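You operate a simulated robot arm through the tools that you are given. There is no shell and no other tool.

The job below is to be done with a simulated robot arm. You get a single attempt, and the scene is never put back.

Task
Clamp the white key top onto the glued key in the jig, then wipe off the glue that squeezes out.
Fine: lift the bar before you wipe; use the green pad and put it back; leave the blue knob. What is to be rubbed or washed off counts as gone when no trace of it is left.

It is judged by the outcome, as a careful person would: the job done as asked, and still so three seconds after it is handed in. It fails if anything else is knocked over, pushed out of place, dropped, spilled or broken.

Robot
A 7-joint arm with a two-finger parallel gripper, fixed in place. Base frame: the origin is at the foot of the arm, x ahead of it, y to its left, z up; the work surface is at about z = 78. Units: cm, degrees, N and s.
Its first joint turns from -166.0 to 166.0 degrees. Payload 4.4 kg.
The TCP is the grasp point between the finger pads, 2.3 cm short of the fingertips. In the tool frame z runs along the fingers and y along their closing line. The gripper opens to 9.4 cm. The fingers are 3.8 cm wide and 1 cm thick; the gripper's body (5.4 by 9.6 cm) begins 3.9 cm behind the TCP.
Orientation is told as [roll, pitch, yaw] about the base's x, y, z axes, in that order, counted from this pose: with the fingers straight down and closing along the base's y, the tool's x points along the base's -x, its y along +y and its z along -z.

Tools
- The arm moves only by the tool step_arm. Its argument "deltas" is a list that holds one entry, the list of rows, each a list of 7 numbers: the shift along the tool's x, y, z in units of 200 mm (1.0 is 200 mm), then the turn, a rotation vector about the tool's x, y, z in units of 180 degrees (1.0 is 180 degrees), then the finger opening in mm, from 0 to 94. In form: [[[tx, ty, tz, ax, ay, az, grip], ...]]. A call has 1 to 20 rows; each row is the pose to reach, as a shift and turn from the pose commanded when the call began, along the tool's axes at that moment. A call with a number of a shift or a turn outside -1 to 1 is refused whole. Each row takes 0.2 s and may step no farther than 5 cm and 8.6 degrees from the row before; otherwise, or with a gripper value out of range, the whole call is refused. Where a pose cannot be reached the arm comes as near as it can. A force on the tool above 40 N (or 10 N above the force at the start of the call, whichever is more), or a blocked arm, ends the call early, and 0.2 s more pass. The fingers move at their own pace (about 7.2 cm/s each) and stop on an object; they squeeze with about 42 N. The grip force told is the motor's: it shows also when the fingers shut on nothing. Time passes only in rows, and 0.2 s behind the last, so rows that repeat a pose let the fingers close. The reply holds the time, the measured pose of the TCP, the force on the tool along the base axes, the opening and the grip force, in the units named above and with some noise, with the torque about the TCP (base axes, N m) and any sound that the robot's microphone picked up, and new pictures: "show" is both (left out), scene, wrist or none.
- Cameras (640 x 400 px; columns grow to the right, rows downward): "scene" is fixed at [21.28, -50.26, 153.72]; the picture's right is [0.87, -0.50, 0.00], its down [-0.24, -0.41, -0.88] and it looks along [0.44, 0.76, -0.48] (base axes); focal length 354 px, centre (320, 200). "wrist" rides on the gripper at [8.6, 1.6, -7.4] in the tool frame; the picture's right is [-0.18, 0.98, 0.00], its down [-0.58, -0.11, -0.81] and it looks along [-0.79, -0.15, 0.59] (tool axes); focal length 243 px, centre (320, 200). There is no depth. A picture from a camera that has moved, and an enlarged one, comes with that camera's place and axes in the base frame and with its lens. The place of the scene camera against the robot may be out by one fixed shift of up to 2.5 cm in any direction.
- close_up(camera, box): a new picture of the part [left, top, right, bottom] of that camera's present view, enlarged. The clock stands still meanwhile.
- job_done(): hands the job in; it is judged then, once.

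Nothing tells you positions but the pictures and the camera data. Unless the task says otherwise, let go and move clear before handing in.

The tools are called after ">>>" by a JSON object that holds its "name" and its "arguments". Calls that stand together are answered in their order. step_arm: Moves the arm, as the interface text tells. Its arguments: {"type":"object","properties":{"deltas":{"type":"array"},"show":{"type":"string","enum":["both","scene","wrist","none"]}},"required":["deltas"]} The other tools are called the same way: close_up (camera, box) takes an enlarged picture of a part of a camera's view; job_done () hands the job in.

At the start:

```text
t: 0.0
eef_pos: [55.57, 29.19, 117.21]
ee_rot: [0.0, 0.0, 0.0]
force: [0.7, 0.5, 0.0]
torque: [-0.02, 0.01, -0.02]
width: 9.4
finger_force: 0.1
```

scene: 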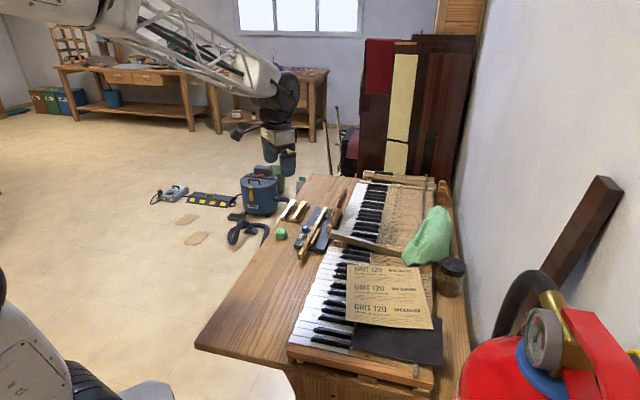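
wrist: 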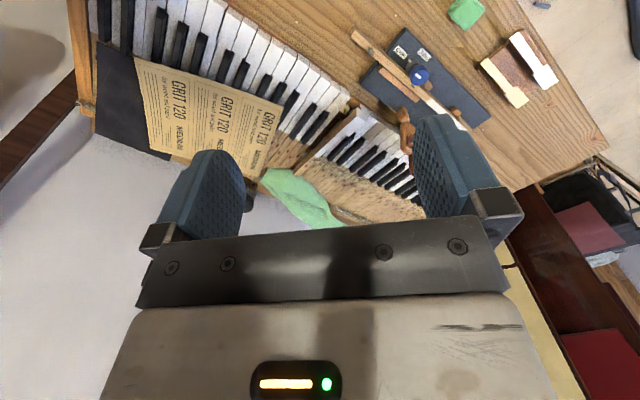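

I see a workbench with a keyboard, a jig (dark plate with wooden bar and blue knob), a key block with a white top piece, and a green pad. I'll take close-ups first to find out what each part is.

>>> {"name": "close_up", "arguments": {"camera": "scene", "box": [230, 160, 390, 260]}}

>>> {"name": "close_up", "arguments": {"camera": "wrist", "box": [330, 0, 570, 150]}}

```text
4.00 times, centred on (310, 210) of scene
camera zoom: at [21.28, -50.26, 153.72], right [0.87, -0.5, 0.0], down [-0.24, -0.41, -0.88], along [0.44, 0.76, -0.48], focal length 1414 px, centre (360, 160)
```

zoom: 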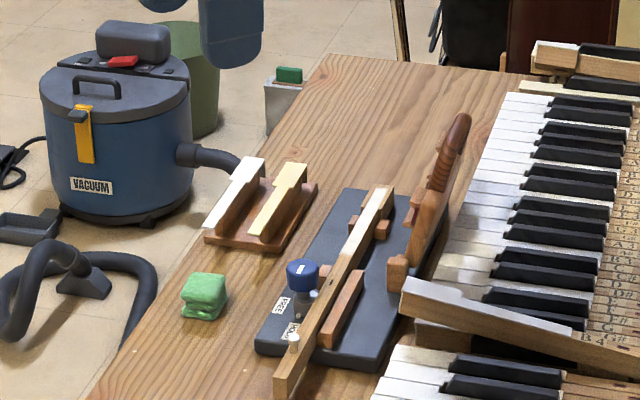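

```text
2.67 times, centred on (450, 75) of wrist
camera zoom: at [46.84, 30.82, 124.7], right [0.18, 0.98, 0.0], down [0.58, -0.11, 0.81], along [0.79, -0.15, -0.59], focal length 647 px, centre (-27, 533)
```

zoom: 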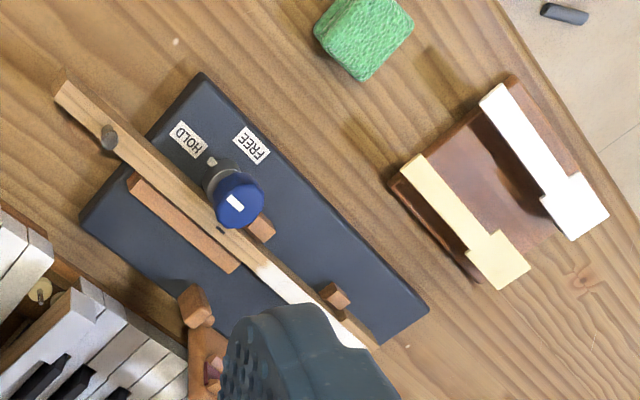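

The jig sits at roughly (74, 45), rotated about 45°. The tray with the two key tops is near (72, 62) and the green pad is near (64, 50). I'll move nearer for a better view of the mechanism.

>>> {"name": "step_arm", "arguments": {"deltas": [[[-0.02, 0.14, 0.08, 0, 0, 0, 94], [-0.04, 0.28, 0.16, 0, 0, 0, 94], [-0.06, 0.42, 0.24, 0, 0, 0, 94], [-0.08, 0.56, 0.32, 0, 0, 0, 94], [-0.1, 0.7, 0.4, 0, 0, 0, 94]]]}}

```text
t: 1.2
eef_pos: [57.67, 43.32, 109.31]
ee_rot: [0.0, -0.1, 0.0]
force: [-0.5, -0.6, -0.4]
torque: [-0.01, -0.05, -0.01]
width: 9.4
finger_force: 0.0
camera wrist: at [48.9, 44.9, 116.74], right [0.18, 0.98, 0.0], down [0.58, -0.11, 0.81], along [0.79, -0.15, -0.59], focal length 243 px, centre (320, 200)
```

scene: 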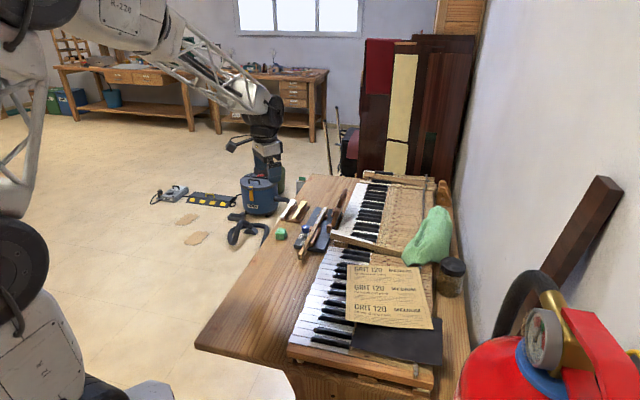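
wrist: 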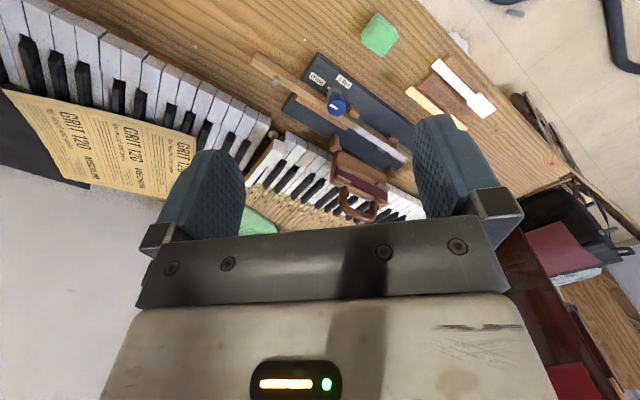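

>>> {"name": "close_up", "arguments": {"camera": "wrist", "box": [240, 0, 528, 240]}}

>>> {"name": "close_up", "arguments": {"camera": "wrist", "box": [280, 40, 440, 140]}}

>>> {"name": "close_up", "arguments": {"camera": "scene", "box": [265, 180, 365, 265]}}

```text
1.67 times, centred on (384, 120) of wrist
camera zoom: at [48.9, 44.9, 116.74], right [0.18, 0.98, 0.0], down [0.58, -0.11, 0.81], along [0.79, -0.15, -0.59], focal length 404 px, centre (213, 333)
```

zoom: 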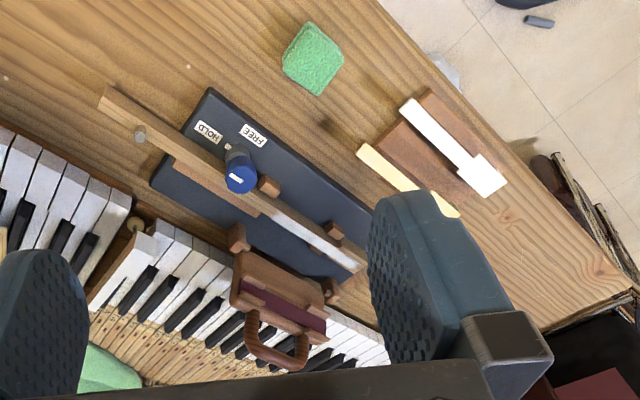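

```text
4.00 times, centred on (360, 90) of wrist
camera zoom: at [48.9, 44.9, 116.74], right [0.18, 0.98, 0.0], down [0.58, -0.11, 0.81], along [0.79, -0.15, -0.59], focal length 970 px, centre (160, 640)
```

zoom: 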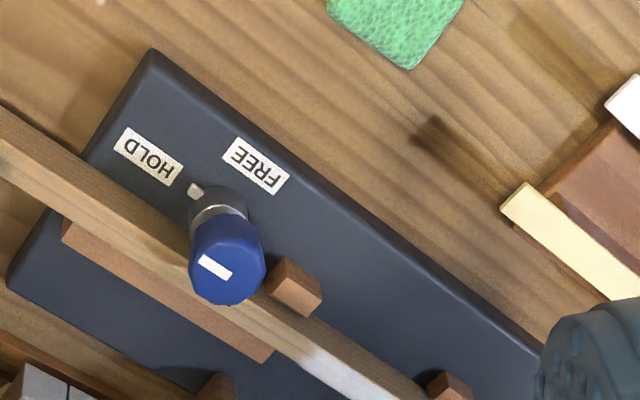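

```text
4.71 times, centred on (315, 222) of scene
camera zoom: at [21.28, -50.26, 153.72], right [0.87, -0.5, 0.0], down [-0.24, -0.41, -0.88], along [0.44, 0.76, -0.48], focal length 1664 px, centre (344, 94)
```

zoom: 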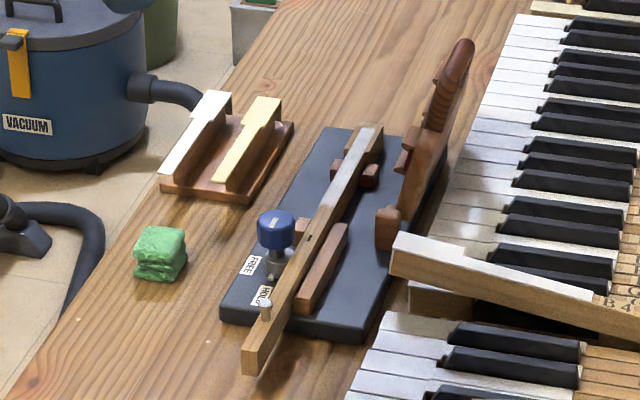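

The jig has a knob at HOLD, a key with a glue stripe at its far end, and an open hinged caul with a loop handle: that is "the bar". I'll turn the tool in line with the key (yaw 45°) and look closer.

>>> {"name": "step_arm", "arguments": {"deltas": [[[-0.09, 0.005, 0.06, 0, 0, -0.0417, 94], [-0.19, 0.01, 0.12, 0, 0, -0.0833, 94], [-0.28, 0.015, 0.18, 0, 0, -0.125, 94], [-0.38, 0.02, 0.24, 0, 0, -0.1667, 94], [-0.47, 0.03, 0.3, 0, 0, -0.2083, 94], [-0.565, 0.035, 0.365, 0, 0, -0.25, 94]]]}}

```text
t: 2.6
eef_pos: [68.86, 43.93, 102.09]
ee_rot: [0.0, -0.1, 45.1]
force: [0.4, -0.1, -0.8]
torque: [-0.02, 0.0, 0.01]
width: 9.4
finger_force: 0.0
camera wrist: at [61.57, 38.98, 109.46], right [-0.57, 0.82, 0.0], down [0.49, 0.33, 0.81], along [0.66, 0.46, -0.59], focal length 243 px, centre (320, 200)
```

scene: 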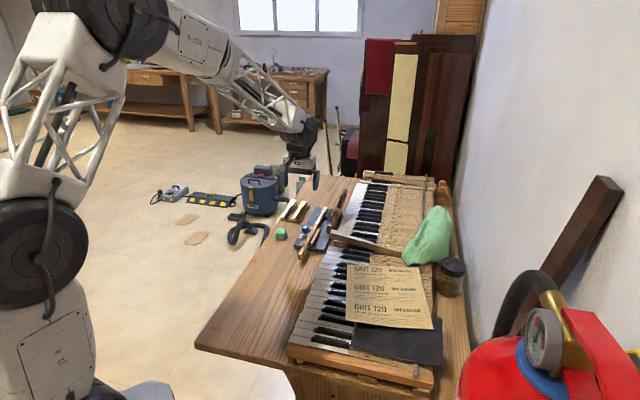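
wrist: 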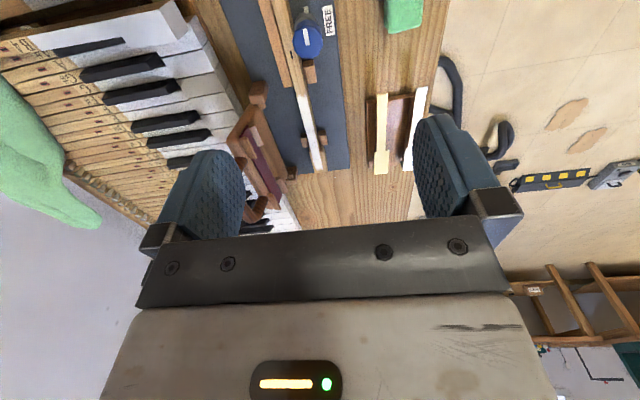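

>>> {"name": "close_up", "arguments": {"camera": "wrist", "box": [210, 0, 450, 225]}}

>>> {"name": "close_up", "arguments": {"camera": "wrist", "box": [210, 70, 370, 220]}}

>>> {"name": "close_up", "arguments": {"camera": "scene", "box": [300, 180, 350, 240]}}

```text
1.78 times, centred on (330, 112) of wrist
camera zoom: at [61.57, 38.98, 109.46], right [-0.57, 0.82, 0.0], down [0.49, 0.33, 0.81], along [0.66, 0.46, -0.59], focal length 431 px, centre (302, 356)
```

zoom: 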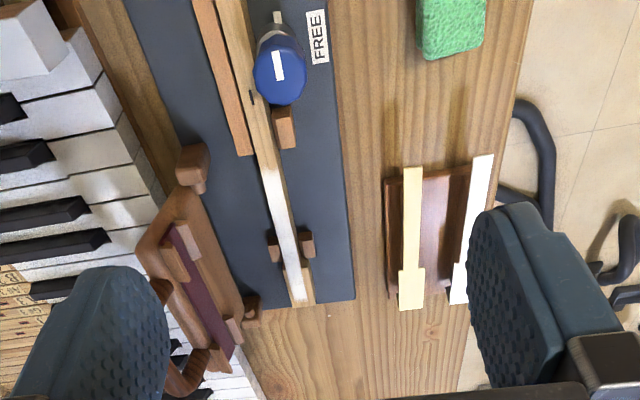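

```text
2.67 times, centred on (290, 145) of wrist
camera zoom: at [61.57, 38.98, 109.46], right [-0.57, 0.82, 0.0], down [0.49, 0.33, 0.81], along [0.66, 0.46, -0.59], focal length 647 px, centre (400, 347)
```

zoom: 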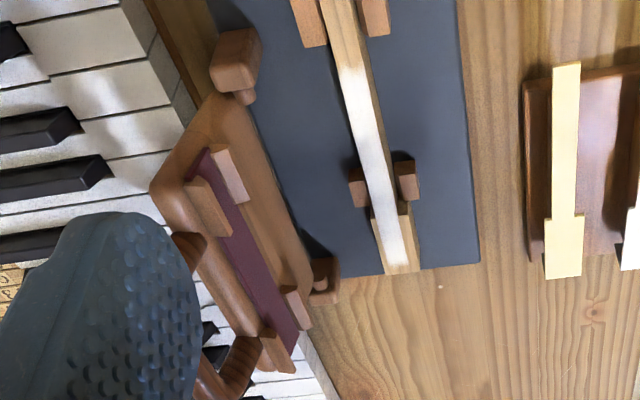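

```text
6.67 times, centred on (325, 210) of scene
camera zoom: at [21.28, -50.26, 153.72], right [0.87, -0.5, 0.0], down [-0.24, -0.41, -0.88], along [0.44, 0.76, -0.48], focal length 2358 px, centre (287, 133)
```

zoom: 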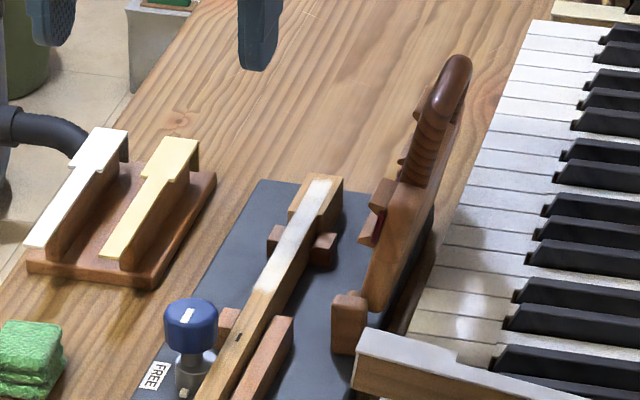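

The knob stands at HOLD beside the key, and the caul is hinged along the jig's right side with its pad facing the key. Next I'll look at the tray with the white top (about (71, 62)) from nearer.

>>> {"name": "step_arm", "arguments": {"deltas": [[[-0.06, 0.17, 0.06, 0, 0, 0, 94], [-0.12, 0.35, 0.13, 0, 0, 0, 70], [-0.185, 0.53, 0.2, 0, 0, 0, 50]]]}}

>>> {"name": "close_up", "arguments": {"camera": "wrist", "box": [240, 0, 440, 200]}}

>>> {"name": "close_up", "arguments": {"camera": "wrist", "box": [120, 0, 320, 200]}}

```text
t: 3.4
eef_pos: [63.86, 54.13, 97.92]
ee_rot: [0.0, 0.0, 45.0]
force: [-0.8, 0.2, 0.0]
torque: [-0.02, 0.01, -0.01]
width: 5.01
finger_force: 0.0
camera wrist: at [56.55, 49.12, 105.38], right [-0.56, 0.83, 0.0], down [0.49, 0.33, 0.81], along [0.67, 0.46, -0.59], focal length 243 px, centre (320, 200)
```

scene: 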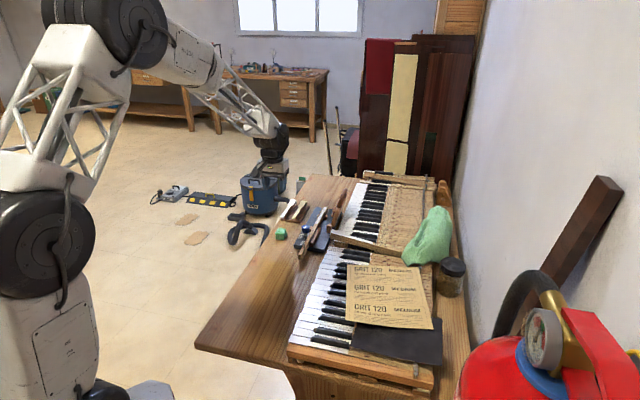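
wrist: 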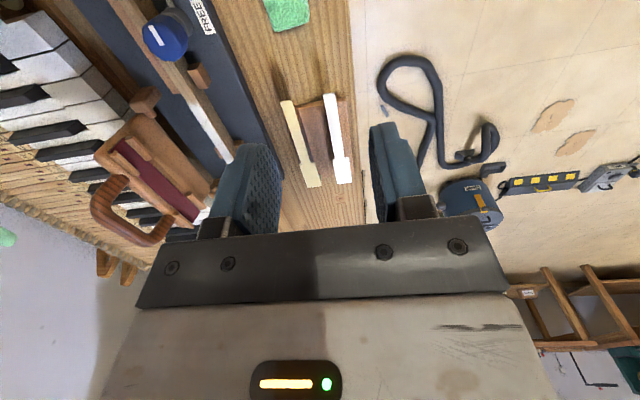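

```text
2.00 times, centred on (340, 100) of wrist
camera zoom: at [56.55, 49.12, 105.38], right [-0.56, 0.83, 0.0], down [0.49, 0.33, 0.81], along [0.67, 0.46, -0.59], focal length 485 px, centre (280, 400)
```

zoom: 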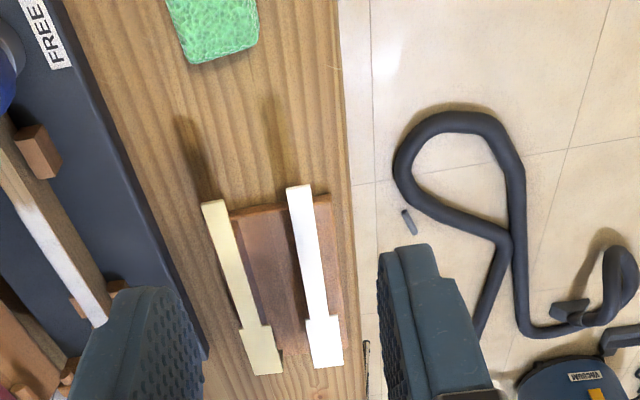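

```text
2.00 times, centred on (220, 100) of wrist
camera zoom: at [56.55, 49.12, 105.38], right [-0.56, 0.83, 0.0], down [0.49, 0.33, 0.81], along [0.67, 0.46, -0.59], focal length 485 px, centre (520, 400)
```

zoom: 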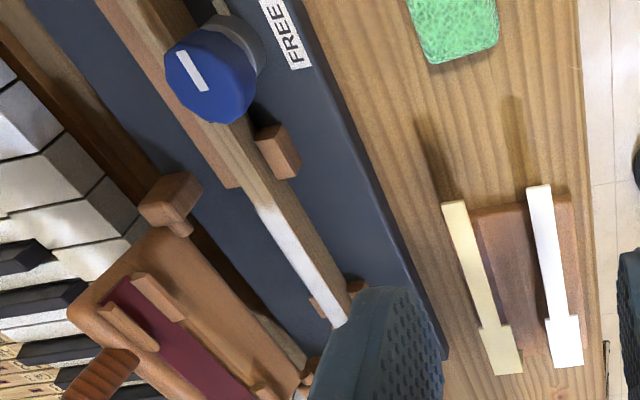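

The white top lies on a narrow rail, with its head pointing the same way as the key front. I'll move over it for a nearer look.

>>> {"name": "step_arm", "arguments": {"deltas": [[[-0.18, 0, 0.08, 0, 0, 0, 50], [-0.36, 0, 0.17, 0, 0, 0, 50], [-0.54, 0, 0.26, 0, 0, 0, 50], [-0.714, 0, 0.345, 0, 0, 0, 50]]]}}

>>> {"name": "close_up", "arguments": {"camera": "wrist", "box": [240, 60, 400, 220]}}

>>> {"name": "close_up", "arguments": {"camera": "scene", "box": [265, 170, 345, 240]}}

```text
t: 4.4
eef_pos: [73.92, 64.21, 91.15]
ee_rot: [0.0, 0.0, 44.9]
force: [-0.3, 0.3, 0.3]
torque: [-0.01, -0.02, 0.0]
width: 4.99
finger_force: 0.1
camera wrist: at [66.69, 59.25, 98.6], right [-0.57, 0.82, 0.0], down [0.49, 0.33, 0.81], along [0.67, 0.46, -0.59], focal length 243 px, centre (320, 200)
```

scene: 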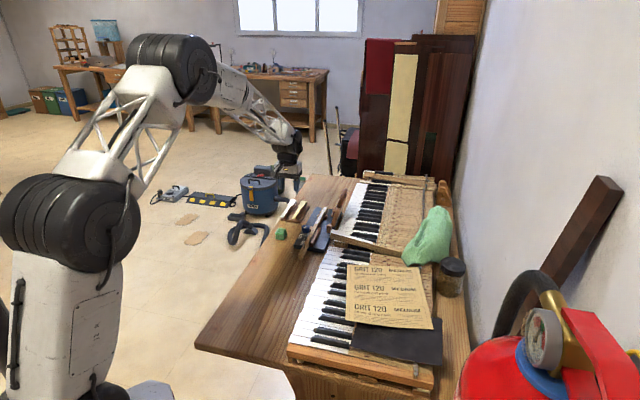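
wrist: 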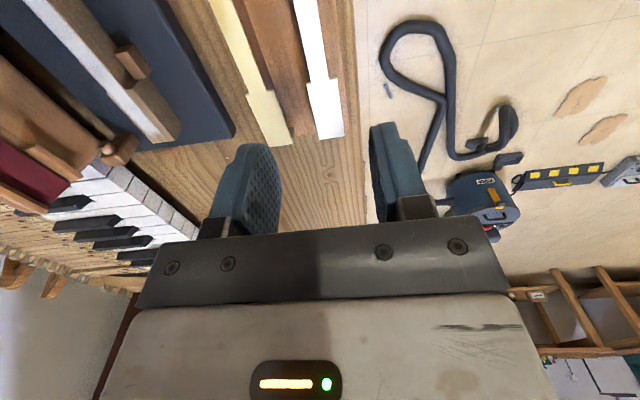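

```text
2.50 times, centred on (320, 140) of wrist
camera zoom: at [66.69, 59.25, 98.6], right [-0.57, 0.82, 0.0], down [0.49, 0.33, 0.81], along [0.67, 0.46, -0.59], focal length 606 px, centre (320, 350)
```

zoom: 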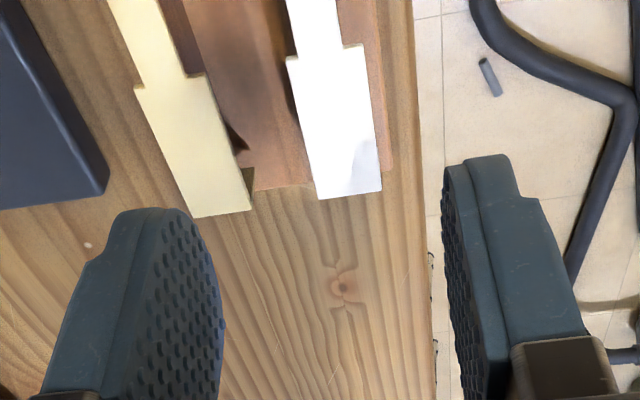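

```text
5.71 times, centred on (305, 205) of scene
camera zoom: at [21.28, -50.26, 153.72], right [0.87, -0.5, 0.0], down [-0.24, -0.41, -0.88], along [0.44, 0.76, -0.48], focal length 2021 px, centre (406, 171)
```

zoom: 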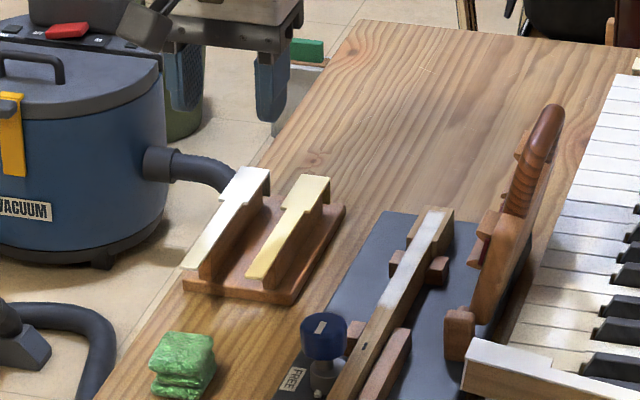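

The white top is about 14 cm long, its head is centred near (75.4, 65.9), z≈82.5, and it lies at 45°. I'll lower over its head, with the fingers narrowed to clear the ivory one.

>>> {"name": "step_arm", "arguments": {"deltas": [[[-0.07, 0.004, 0.06, 0, 0, 0, 40], [-0.138, 0.007, 0.12, 0, 0, 0, 34], [-0.138, 0.007, 0.1825, 0, 0, 0, 34], [-0.138, 0.007, 0.1825, 0, 0, 0, 34]]]}}

>>> {"name": "close_up", "arguments": {"camera": "wrist", "box": [240, 60, 400, 220]}}

>>> {"name": "close_up", "arguments": {"camera": "scene", "box": [270, 170, 330, 220]}}

```text
t: 5.4
eef_pos: [75.76, 66.12, 87.32]
ee_rot: [0.0, 0.0, 45.0]
force: [0.5, -0.1, -0.4]
torque: [0.02, -0.01, -0.05]
width: 3.38
finger_force: 0.2
camera wrist: at [68.57, 61.24, 94.84], right [-0.57, 0.82, 0.0], down [0.49, 0.33, 0.81], along [0.67, 0.46, -0.59], focal length 243 px, centre (320, 200)
```

scene: 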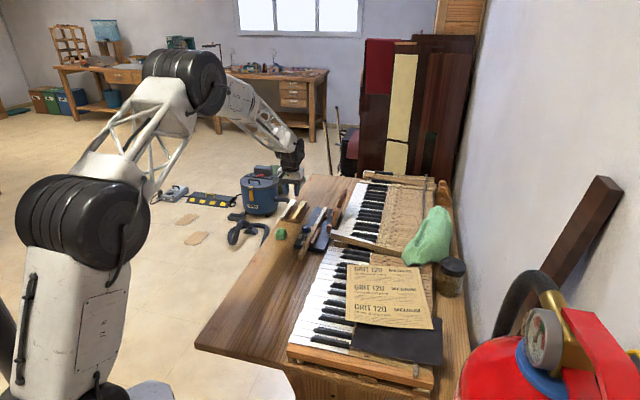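
wrist: 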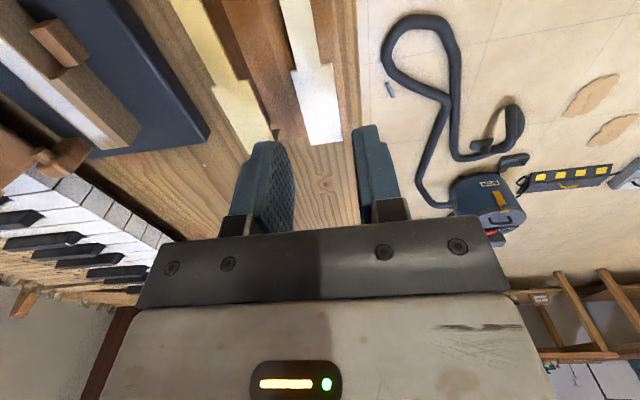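

```text
2.50 times, centred on (320, 140) of wrist
camera zoom: at [68.57, 61.24, 94.84], right [-0.57, 0.82, 0.0], down [0.49, 0.33, 0.81], along [0.67, 0.46, -0.59], focal length 606 px, centre (320, 350)
```

zoom: 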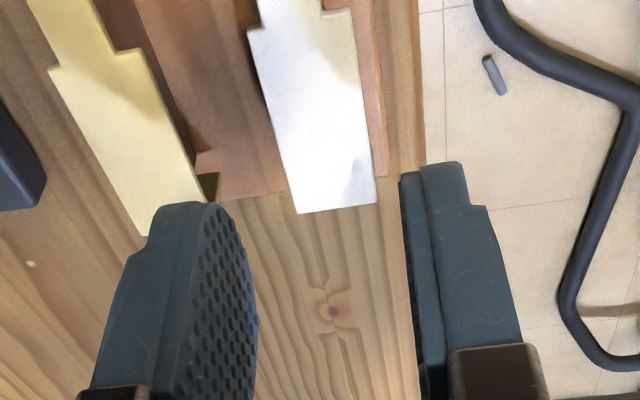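

```text
8.00 times, centred on (300, 195) of scene
camera zoom: at [21.28, -50.26, 153.72], right [0.87, -0.5, 0.0], down [-0.24, -0.41, -0.88], along [0.44, 0.76, -0.48], focal length 2829 px, centre (480, 240)
```

zoom: 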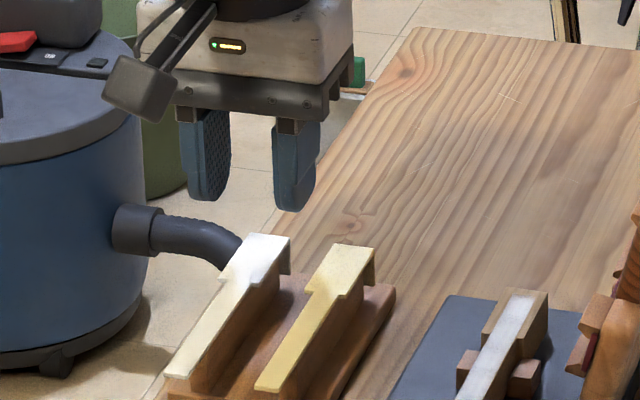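

The fingers are centred over the head. I'll lower around it partway and check the depth by eye before closing.

>>> {"name": "step_arm", "arguments": {"deltas": [[[0, 0, 0.05, 0, 0, 0, 34], [0, 0, 0.1, 0, 0, 0, 34], [0, 0, 0.15, 0, 0, 0, 34]]]}}

>>> {"name": "close_up", "arguments": {"camera": "wrist", "box": [240, 60, 400, 220]}}

>>> {"name": "close_up", "arguments": {"camera": "scene", "box": [275, 180, 325, 220]}}

```text
t: 6.2
eef_pos: [75.85, 66.08, 84.34]
ee_rot: [0.1, -0.1, 45.0]
force: [-0.8, -0.7, 0.7]
torque: [-0.01, -0.01, 0.02]
width: 3.39
finger_force: 0.1
camera wrist: at [68.62, 61.17, 91.88], right [-0.57, 0.82, 0.0], down [0.49, 0.33, 0.81], along [0.67, 0.46, -0.59], focal length 243 px, centre (320, 200)
```

scene: 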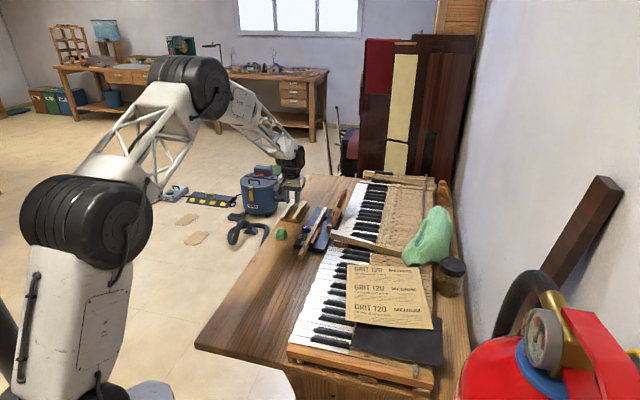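
wrist: 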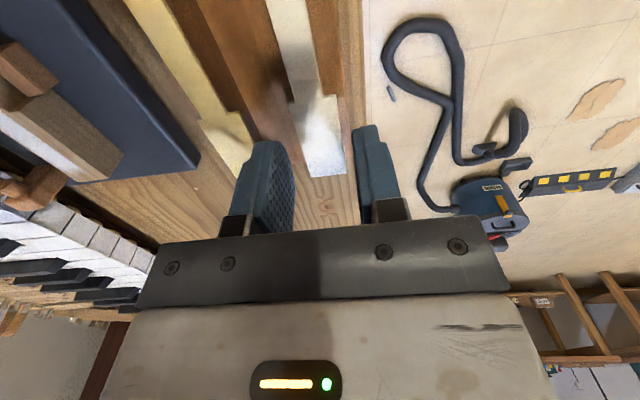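

```text
2.50 times, centred on (320, 140) of wrist
camera zoom: at [68.62, 61.17, 91.88], right [-0.57, 0.82, 0.0], down [0.49, 0.33, 0.81], along [0.67, 0.46, -0.59], focal length 606 px, centre (320, 350)
```

zoom: 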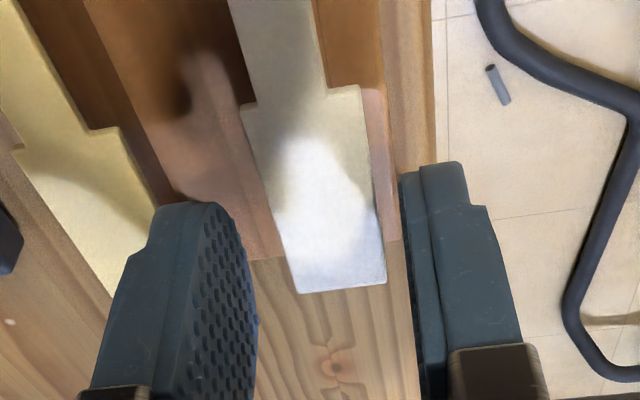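

```text
10.00 times, centred on (300, 200) of scene
camera zoom: at [21.28, -50.26, 153.72], right [0.87, -0.5, 0.0], down [-0.24, -0.41, -0.88], along [0.44, 0.76, -0.48], focal length 3536 px, centre (520, 200)
```

zoom: 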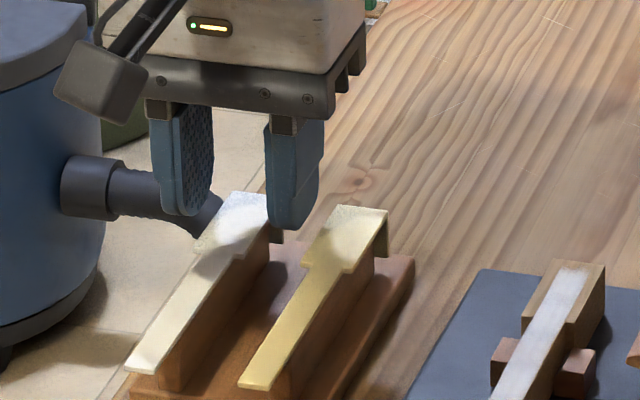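

The top surface is at z≈82 and the fingertips are about level with it. I'll shift slightly, go 0.9 cm deeper and close on the head.

>>> {"name": "step_arm", "arguments": {"deltas": [[[-0.02, 0.007, 0.02, 0, 0, 0, 34], [-0.02, 0.007, 0.045, 0, 0, 0, 34], [-0.02, 0.007, 0.045, 0, 0, 0, 28], [-0.02, 0.007, 0.045, 0, 0, 0, 22], [-0.02, 0.007, 0.045, 0, 0, 0, 15], [-0.02, 0.007, 0.045, 0, 0, 0, 10], [-0.02, 0.007, 0.045, 0, 0, 0, 10]]]}}

>>> {"name": "close_up", "arguments": {"camera": "wrist", "box": [240, 60, 400, 220]}}

>>> {"name": "close_up", "arguments": {"camera": "scene", "box": [275, 180, 325, 220]}}

```text
t: 7.8
eef_pos: [76.03, 66.51, 83.53]
ee_rot: [0.0, 0.0, 45.0]
force: [0.2, -0.4, 0.4]
torque: [0.0, -0.02, -0.03]
width: 2.08
finger_force: 42.2
camera wrist: at [68.77, 61.56, 90.97], right [-0.57, 0.82, 0.0], down [0.49, 0.33, 0.81], along [0.67, 0.46, -0.59], focal length 243 px, centre (320, 200)
```

scene: 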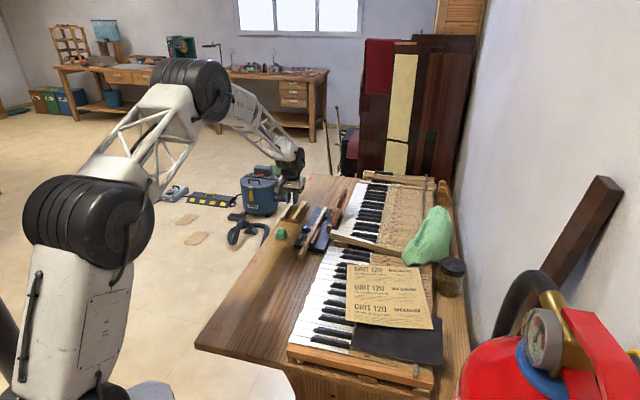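
wrist: 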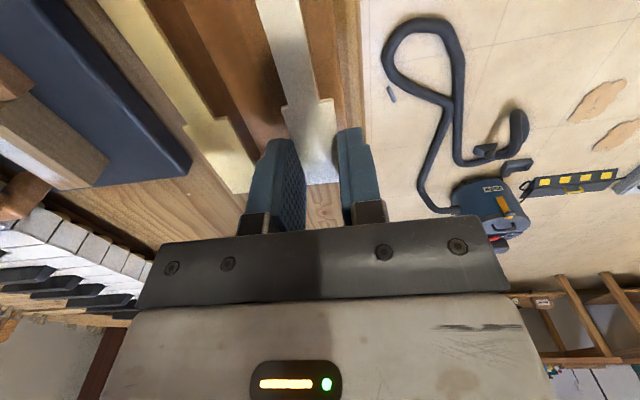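

```text
2.50 times, centred on (320, 140) of wrist
camera zoom: at [68.77, 61.56, 90.97], right [-0.57, 0.82, 0.0], down [0.49, 0.33, 0.81], along [0.67, 0.46, -0.59], focal length 606 px, centre (320, 350)
```

zoom: 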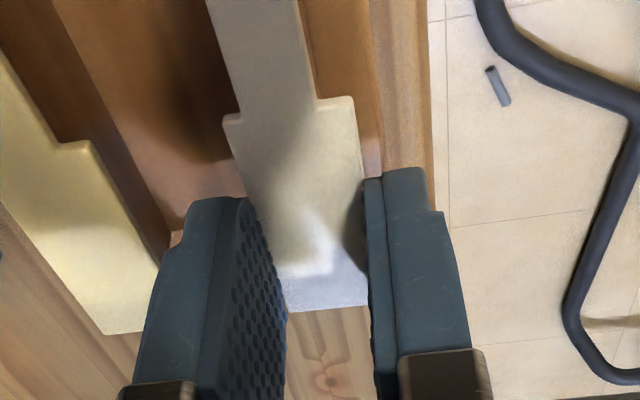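

```text
10.00 times, centred on (300, 200) of scene
camera zoom: at [21.28, -50.26, 153.72], right [0.87, -0.5, 0.0], down [-0.24, -0.41, -0.88], along [0.44, 0.76, -0.48], focal length 3536 px, centre (520, 200)
```

zoom: 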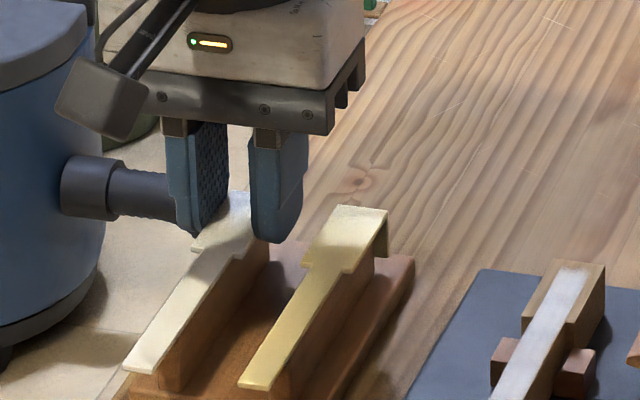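

It is gripped at 2.08 cm across the head. I'll lift it straight up and check that only the top comes.

>>> {"name": "step_arm", "arguments": {"deltas": [[[0, 0, -0.04, 0, 0, 0, 10], [0, 0, -0.12, 0, 0, 0, 10], [0, 0, -0.25, 0, 0, 0, 10], [0, 0, -0.4, 0, 0, 0, 10]]]}}

>>> {"name": "close_up", "arguments": {"camera": "wrist", "box": [200, 0, 440, 220]}}

>>> {"name": "close_up", "arguments": {"camera": "scene", "box": [265, 160, 345, 230]}}

```text
t: 8.8
eef_pos: [75.95, 66.57, 91.41]
ee_rot: [0.1, 0.1, 45.0]
force: [-0.4, -0.2, -1.4]
torque: [0.03, 0.0, -0.01]
width: 2.05
finger_force: 42.2
camera wrist: at [68.71, 61.66, 98.92], right [-0.57, 0.82, 0.0], down [0.49, 0.34, 0.81], along [0.66, 0.46, -0.59], focal length 243 px, centre (320, 200)
```

scene: 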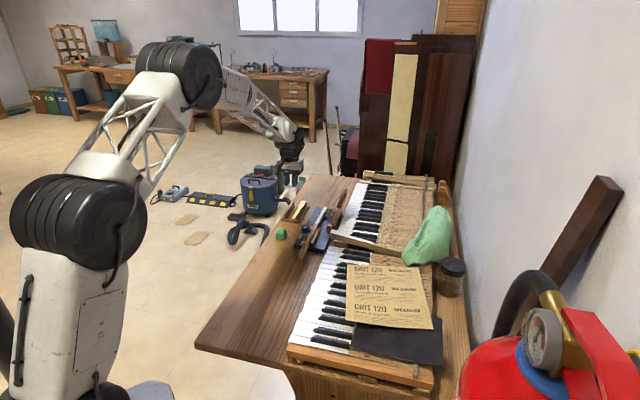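
wrist: 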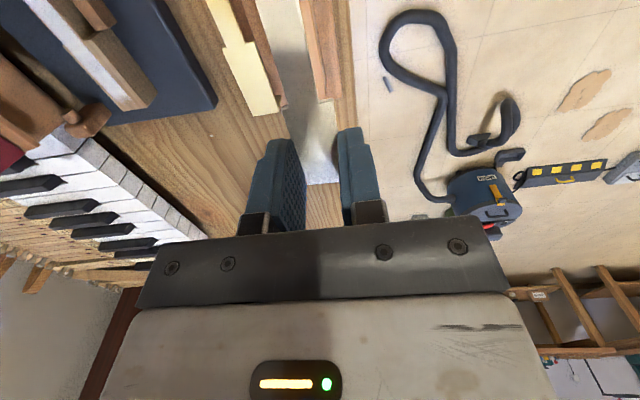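

```text
1.82 times, centred on (320, 110) of wrist
camera zoom: at [68.71, 61.66, 98.92], right [-0.57, 0.82, 0.0], down [0.49, 0.34, 0.81], along [0.66, 0.46, -0.59], focal length 441 px, centre (320, 364)
```

zoom: 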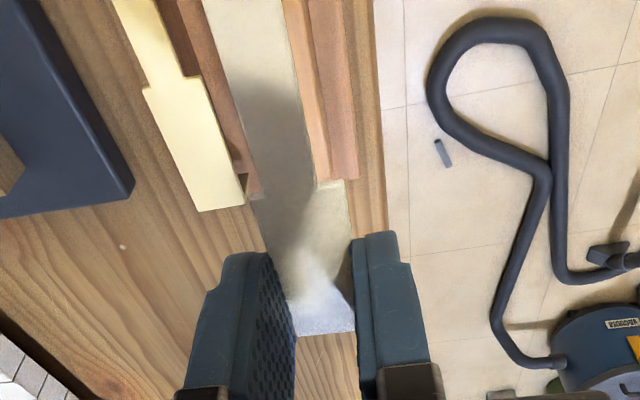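

```text
5.71 times, centred on (305, 195) of scene
camera zoom: at [21.28, -50.26, 153.72], right [0.87, -0.5, 0.0], down [-0.24, -0.41, -0.88], along [0.44, 0.76, -0.48], focal length 2021 px, centre (406, 229)
```

zoom: 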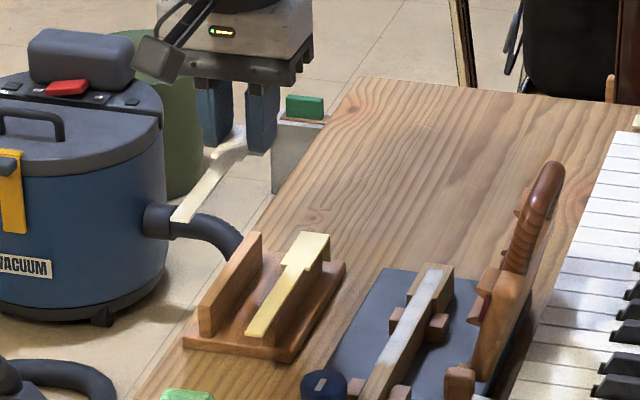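

The white top is held level and its tray stayed put. I'll measure the key in the jig in close-ups before carrying it over.

>>> {"name": "close_up", "arguments": {"camera": "wrist", "box": [0, 0, 224, 140]}}

>>> {"name": "close_up", "arguments": {"camera": "scene", "box": [310, 195, 350, 225]}}

```text
2.86 times, centred on (112, 70) of wrist
camera zoom: at [68.71, 61.66, 98.92], right [-0.57, 0.82, 0.0], down [0.49, 0.34, 0.81], along [0.66, 0.46, -0.59], focal length 693 px, centre (914, 571)
```

zoom: 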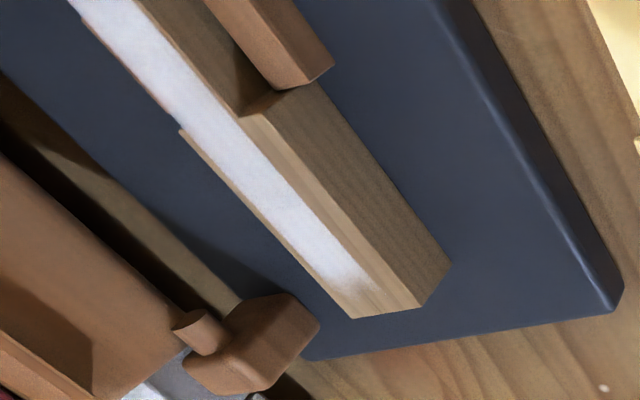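

```text
13.33 times, centred on (330, 210) of scene
camera zoom: at [21.28, -50.26, 153.72], right [0.87, -0.5, 0.0], down [-0.24, -0.41, -0.88], along [0.44, 0.76, -0.48], focal length 4715 px, centre (187, 67)
```

zoom: 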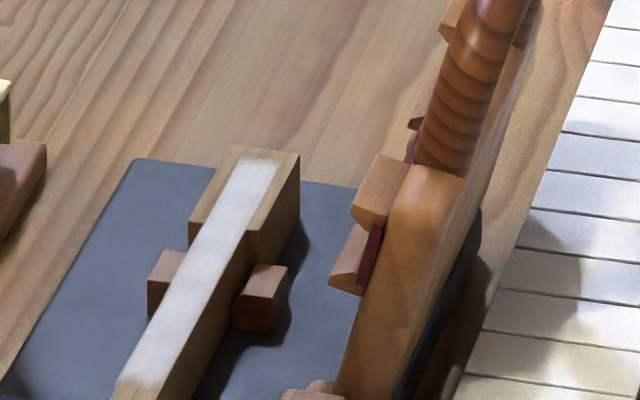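

The key head in the jig has the same shape as the top, with its end at about (86.7, 55.9), z≈81.4. I'll carry the top across, well above everything, and re-measure from there.

>>> {"name": "step_arm", "arguments": {"deltas": [[[0, 0, -0.23, 0, 0, 0, 10], [0.03, -0.15, -0.23, 0, 0, 0, 10], [0.06, -0.3, -0.23, 0, 0, 0, 10], [0.09, -0.45, -0.23, 0, 0, 0, 10], [0.12, -0.6, -0.23, 0, 0, 0, 10], [0.153, -0.757, -0.23, 0, 0, 0, 10]]]}}

>>> {"name": "close_up", "arguments": {"camera": "wrist", "box": [160, 0, 480, 200]}}

>>> {"name": "close_up", "arguments": {"camera": "scene", "box": [290, 150, 370, 230]}}

```text
t: 10.2
eef_pos: [84.42, 53.73, 96.17]
ee_rot: [0.0, 0.1, 45.1]
force: [0.6, -0.1, 0.7]
torque: [0.06, -0.01, 0.01]
width: 2.1
finger_force: 42.0
camera wrist: at [77.32, 48.72, 103.58], right [-0.57, 0.82, 0.0], down [0.49, 0.33, 0.81], along [0.67, 0.46, -0.59], focal length 243 px, centre (320, 200)
```

scene: 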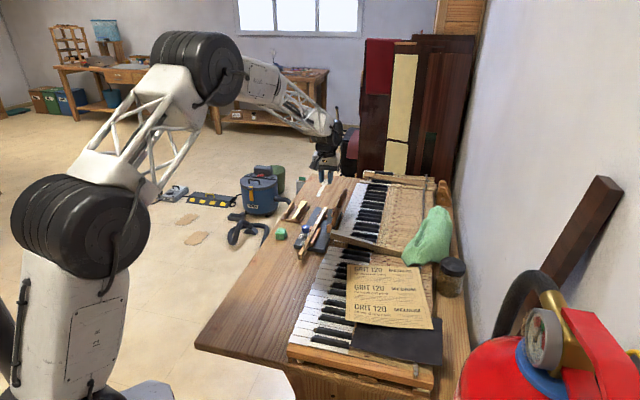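
wrist: 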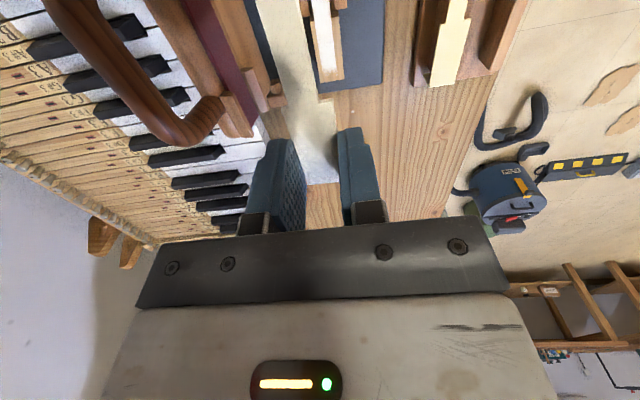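

```text
2.00 times, centred on (320, 100) of wrist
camera zoom: at [77.32, 48.72, 103.58], right [-0.57, 0.82, 0.0], down [0.49, 0.33, 0.81], along [0.67, 0.46, -0.59], focal length 485 px, centre (320, 400)
```

zoom: 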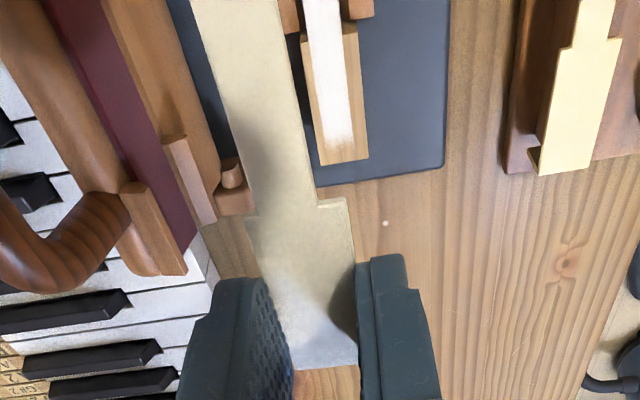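

```text
5.00 times, centred on (330, 190) of scene
camera zoom: at [21.28, -50.26, 153.72], right [0.87, -0.5, 0.0], down [-0.24, -0.41, -0.88], along [0.44, 0.76, -0.48], focal length 1768 px, centre (270, 250)
```

zoom: 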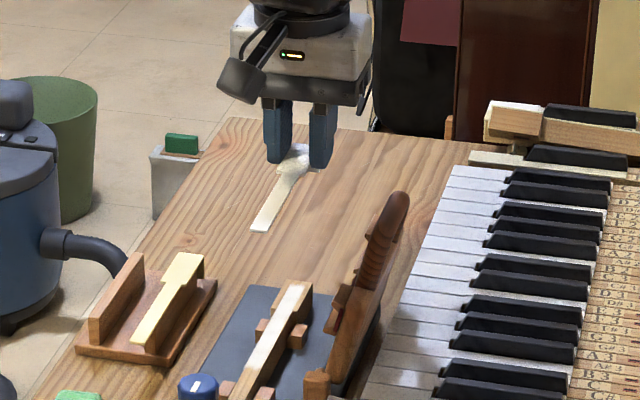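

The key lies at about 43.5° with its front end at about (86.2, 56.2). I'll trim the top over it and come down to about 4 cm above it to compare.

>>> {"name": "step_arm", "arguments": {"deltas": [[[-0.03, 0.02, 0.1, 0, 0, 0.004, 10], [-0.0585, 0.036, 0.2, 0, 0, 0.00833, 10], [-0.0585, 0.036, 0.3, 0, 0, 0.00833, 10], [-0.0585, 0.036, 0.41, 0, 0, 0.00833, 10], [-0.0585, 0.036, 0.41, 0, 0, 0.00833, 10]]]}}

>>> {"name": "close_up", "arguments": {"camera": "wrist", "box": [220, 0, 420, 200]}}

>>> {"name": "close_up", "arguments": {"camera": "scene", "box": [300, 175, 360, 225]}}

```text
t: 11.4
eef_pos: [84.94, 55.01, 87.88]
ee_rot: [0.0, 0.0, 43.5]
force: [0.6, -0.5, -0.8]
torque: [0.0, 0.03, 0.01]
width: 2.11
finger_force: 42.1
camera wrist: at [77.51, 50.27, 95.34], right [-0.54, 0.84, 0.0], down [0.5, 0.32, 0.81], along [0.68, 0.44, -0.59], focal length 243 px, centre (320, 200)
```

scene: 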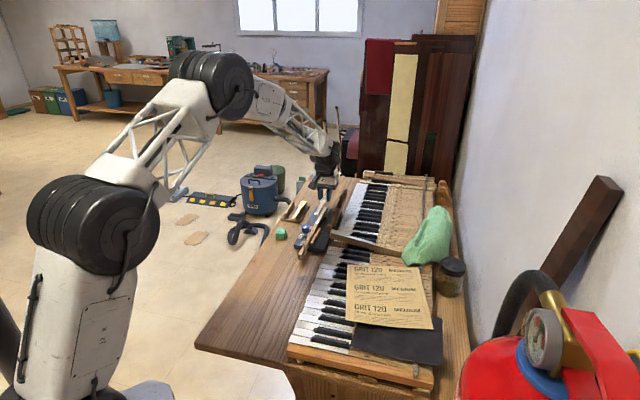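
wrist: 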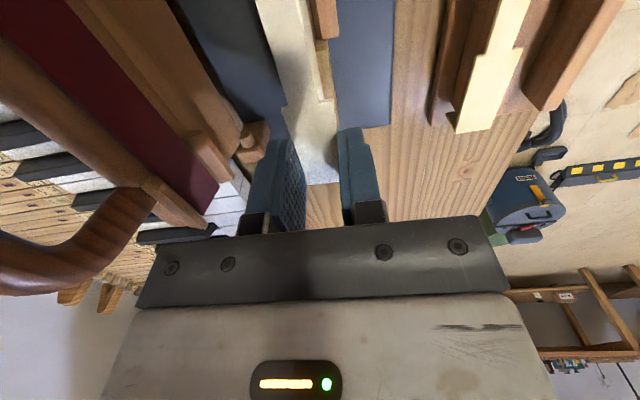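

```text
2.00 times, centred on (320, 100) of wrist
camera zoom: at [77.51, 50.27, 95.34], right [-0.54, 0.84, 0.0], down [0.5, 0.32, 0.81], along [0.68, 0.44, -0.59], focal length 485 px, centre (320, 400)
```

zoom: 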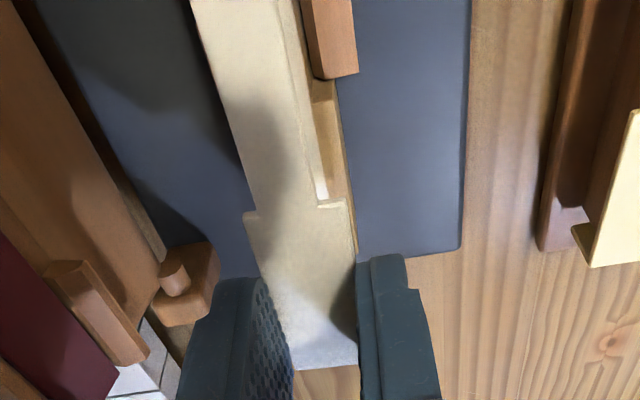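

```text
8.00 times, centred on (330, 200) of scene
camera zoom: at [21.28, -50.26, 153.72], right [0.87, -0.5, 0.0], down [-0.24, -0.41, -0.88], along [0.44, 0.76, -0.48], focal length 2829 px, centre (240, 200)
```

zoom: 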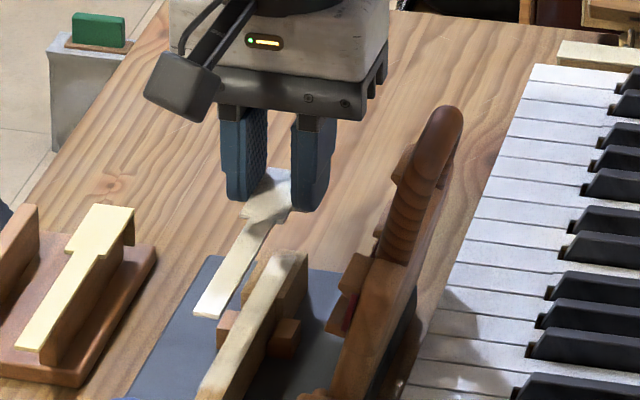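

I'll zoom in on the held top against the key edge.

>>> {"name": "close_up", "arguments": {"camera": "wrist", "box": [280, 30, 380, 140]}}

>>> {"name": "close_up", "arguments": {"camera": "scene", "box": [315, 190, 345, 220]}}

```text
3.64 times, centred on (330, 85) of wrist
camera zoom: at [77.51, 50.27, 95.34], right [-0.54, 0.84, 0.0], down [0.5, 0.32, 0.81], along [0.68, 0.44, -0.59], focal length 882 px, centre (284, 618)
```

zoom: 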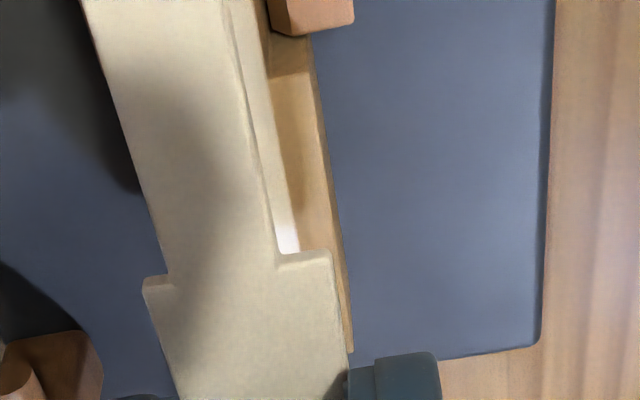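

```text
13.33 times, centred on (330, 205) of scene
camera zoom: at [21.28, -50.26, 153.72], right [0.87, -0.5, 0.0], down [-0.24, -0.41, -0.88], along [0.44, 0.76, -0.48], focal length 4715 px, centre (187, 133)
```

zoom: 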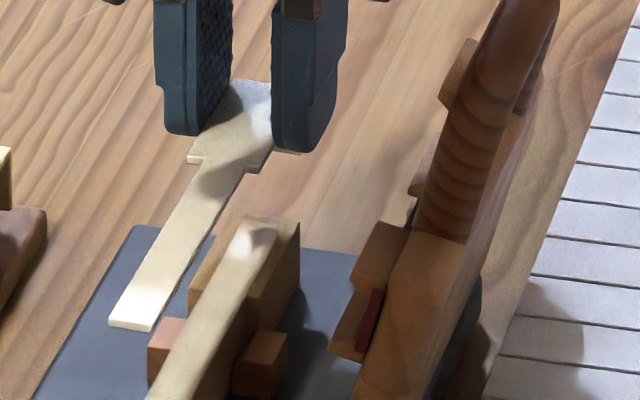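

The top end matches the key end lengthwise and needs about 1.7 mm to the right. I'll shift and lower, then feel for contact in small steps.

>>> {"name": "step_arm", "arguments": {"deltas": [[[0, -0.0085, 0.06, 0, 0, 0, 10], [0, -0.0085, 0.12, 0, 0, 0, 10], [0, -0.0085, 0.17, 0, 0, 0, 10], [0, -0.0085, 0.17, 0, 0, 0, 10]]]}}

>>> {"name": "close_up", "arguments": {"camera": "wrist", "box": [260, 20, 380, 150]}}

>>> {"name": "close_up", "arguments": {"camera": "scene", "box": [310, 185, 350, 225]}}

```text
t: 12.4
eef_pos: [84.91, 54.96, 84.55]
ee_rot: [0.0, 0.0, 43.4]
force: [0.6, 0.5, -0.3]
torque: [-0.01, 0.0, 0.01]
width: 2.06
finger_force: 42.1
camera wrist: at [77.58, 50.13, 91.94], right [-0.54, 0.84, 0.0], down [0.5, 0.32, 0.81], along [0.68, 0.44, -0.59], focal length 243 px, centre (320, 200)
```

scene: 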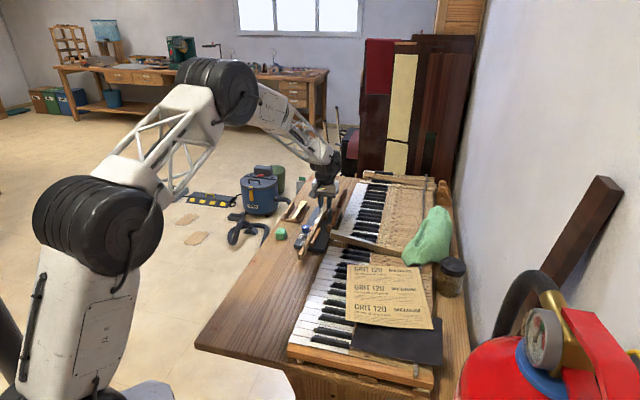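
wrist: 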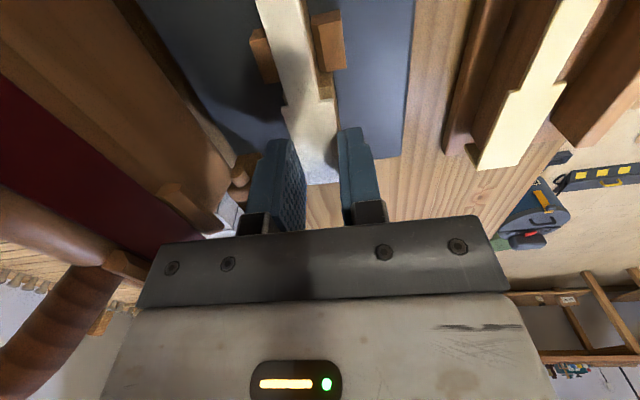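

```text
3.08 times, centred on (320, 85) of wrist
camera zoom: at [77.58, 50.13, 91.94], right [-0.54, 0.84, 0.0], down [0.5, 0.32, 0.81], along [0.68, 0.44, -0.59], focal length 746 px, centre (320, 554)
```

zoom: 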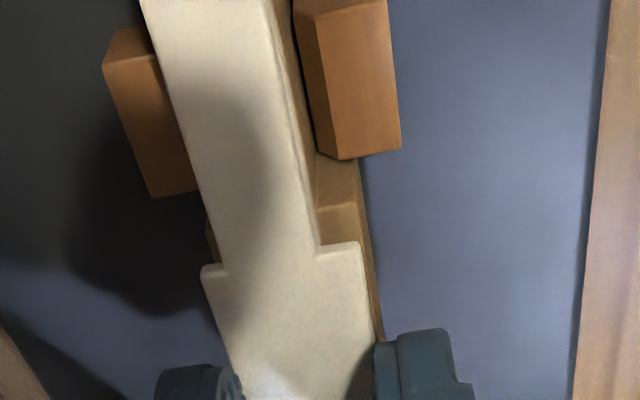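

```text
10.00 times, centred on (330, 205) of scene
camera zoom: at [21.28, -50.26, 153.72], right [0.87, -0.5, 0.0], down [-0.24, -0.41, -0.88], along [0.44, 0.76, -0.48], focal length 3536 px, centre (220, 150)
```

zoom: 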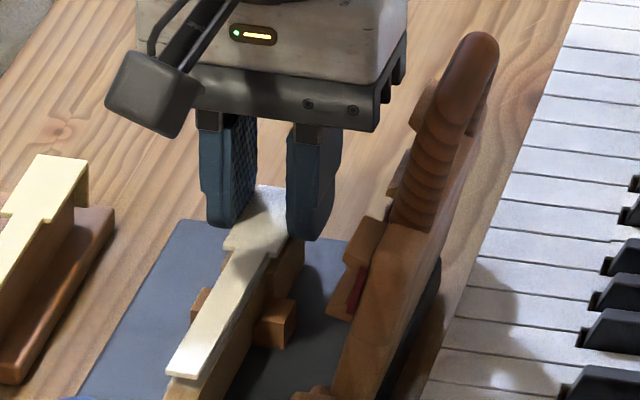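

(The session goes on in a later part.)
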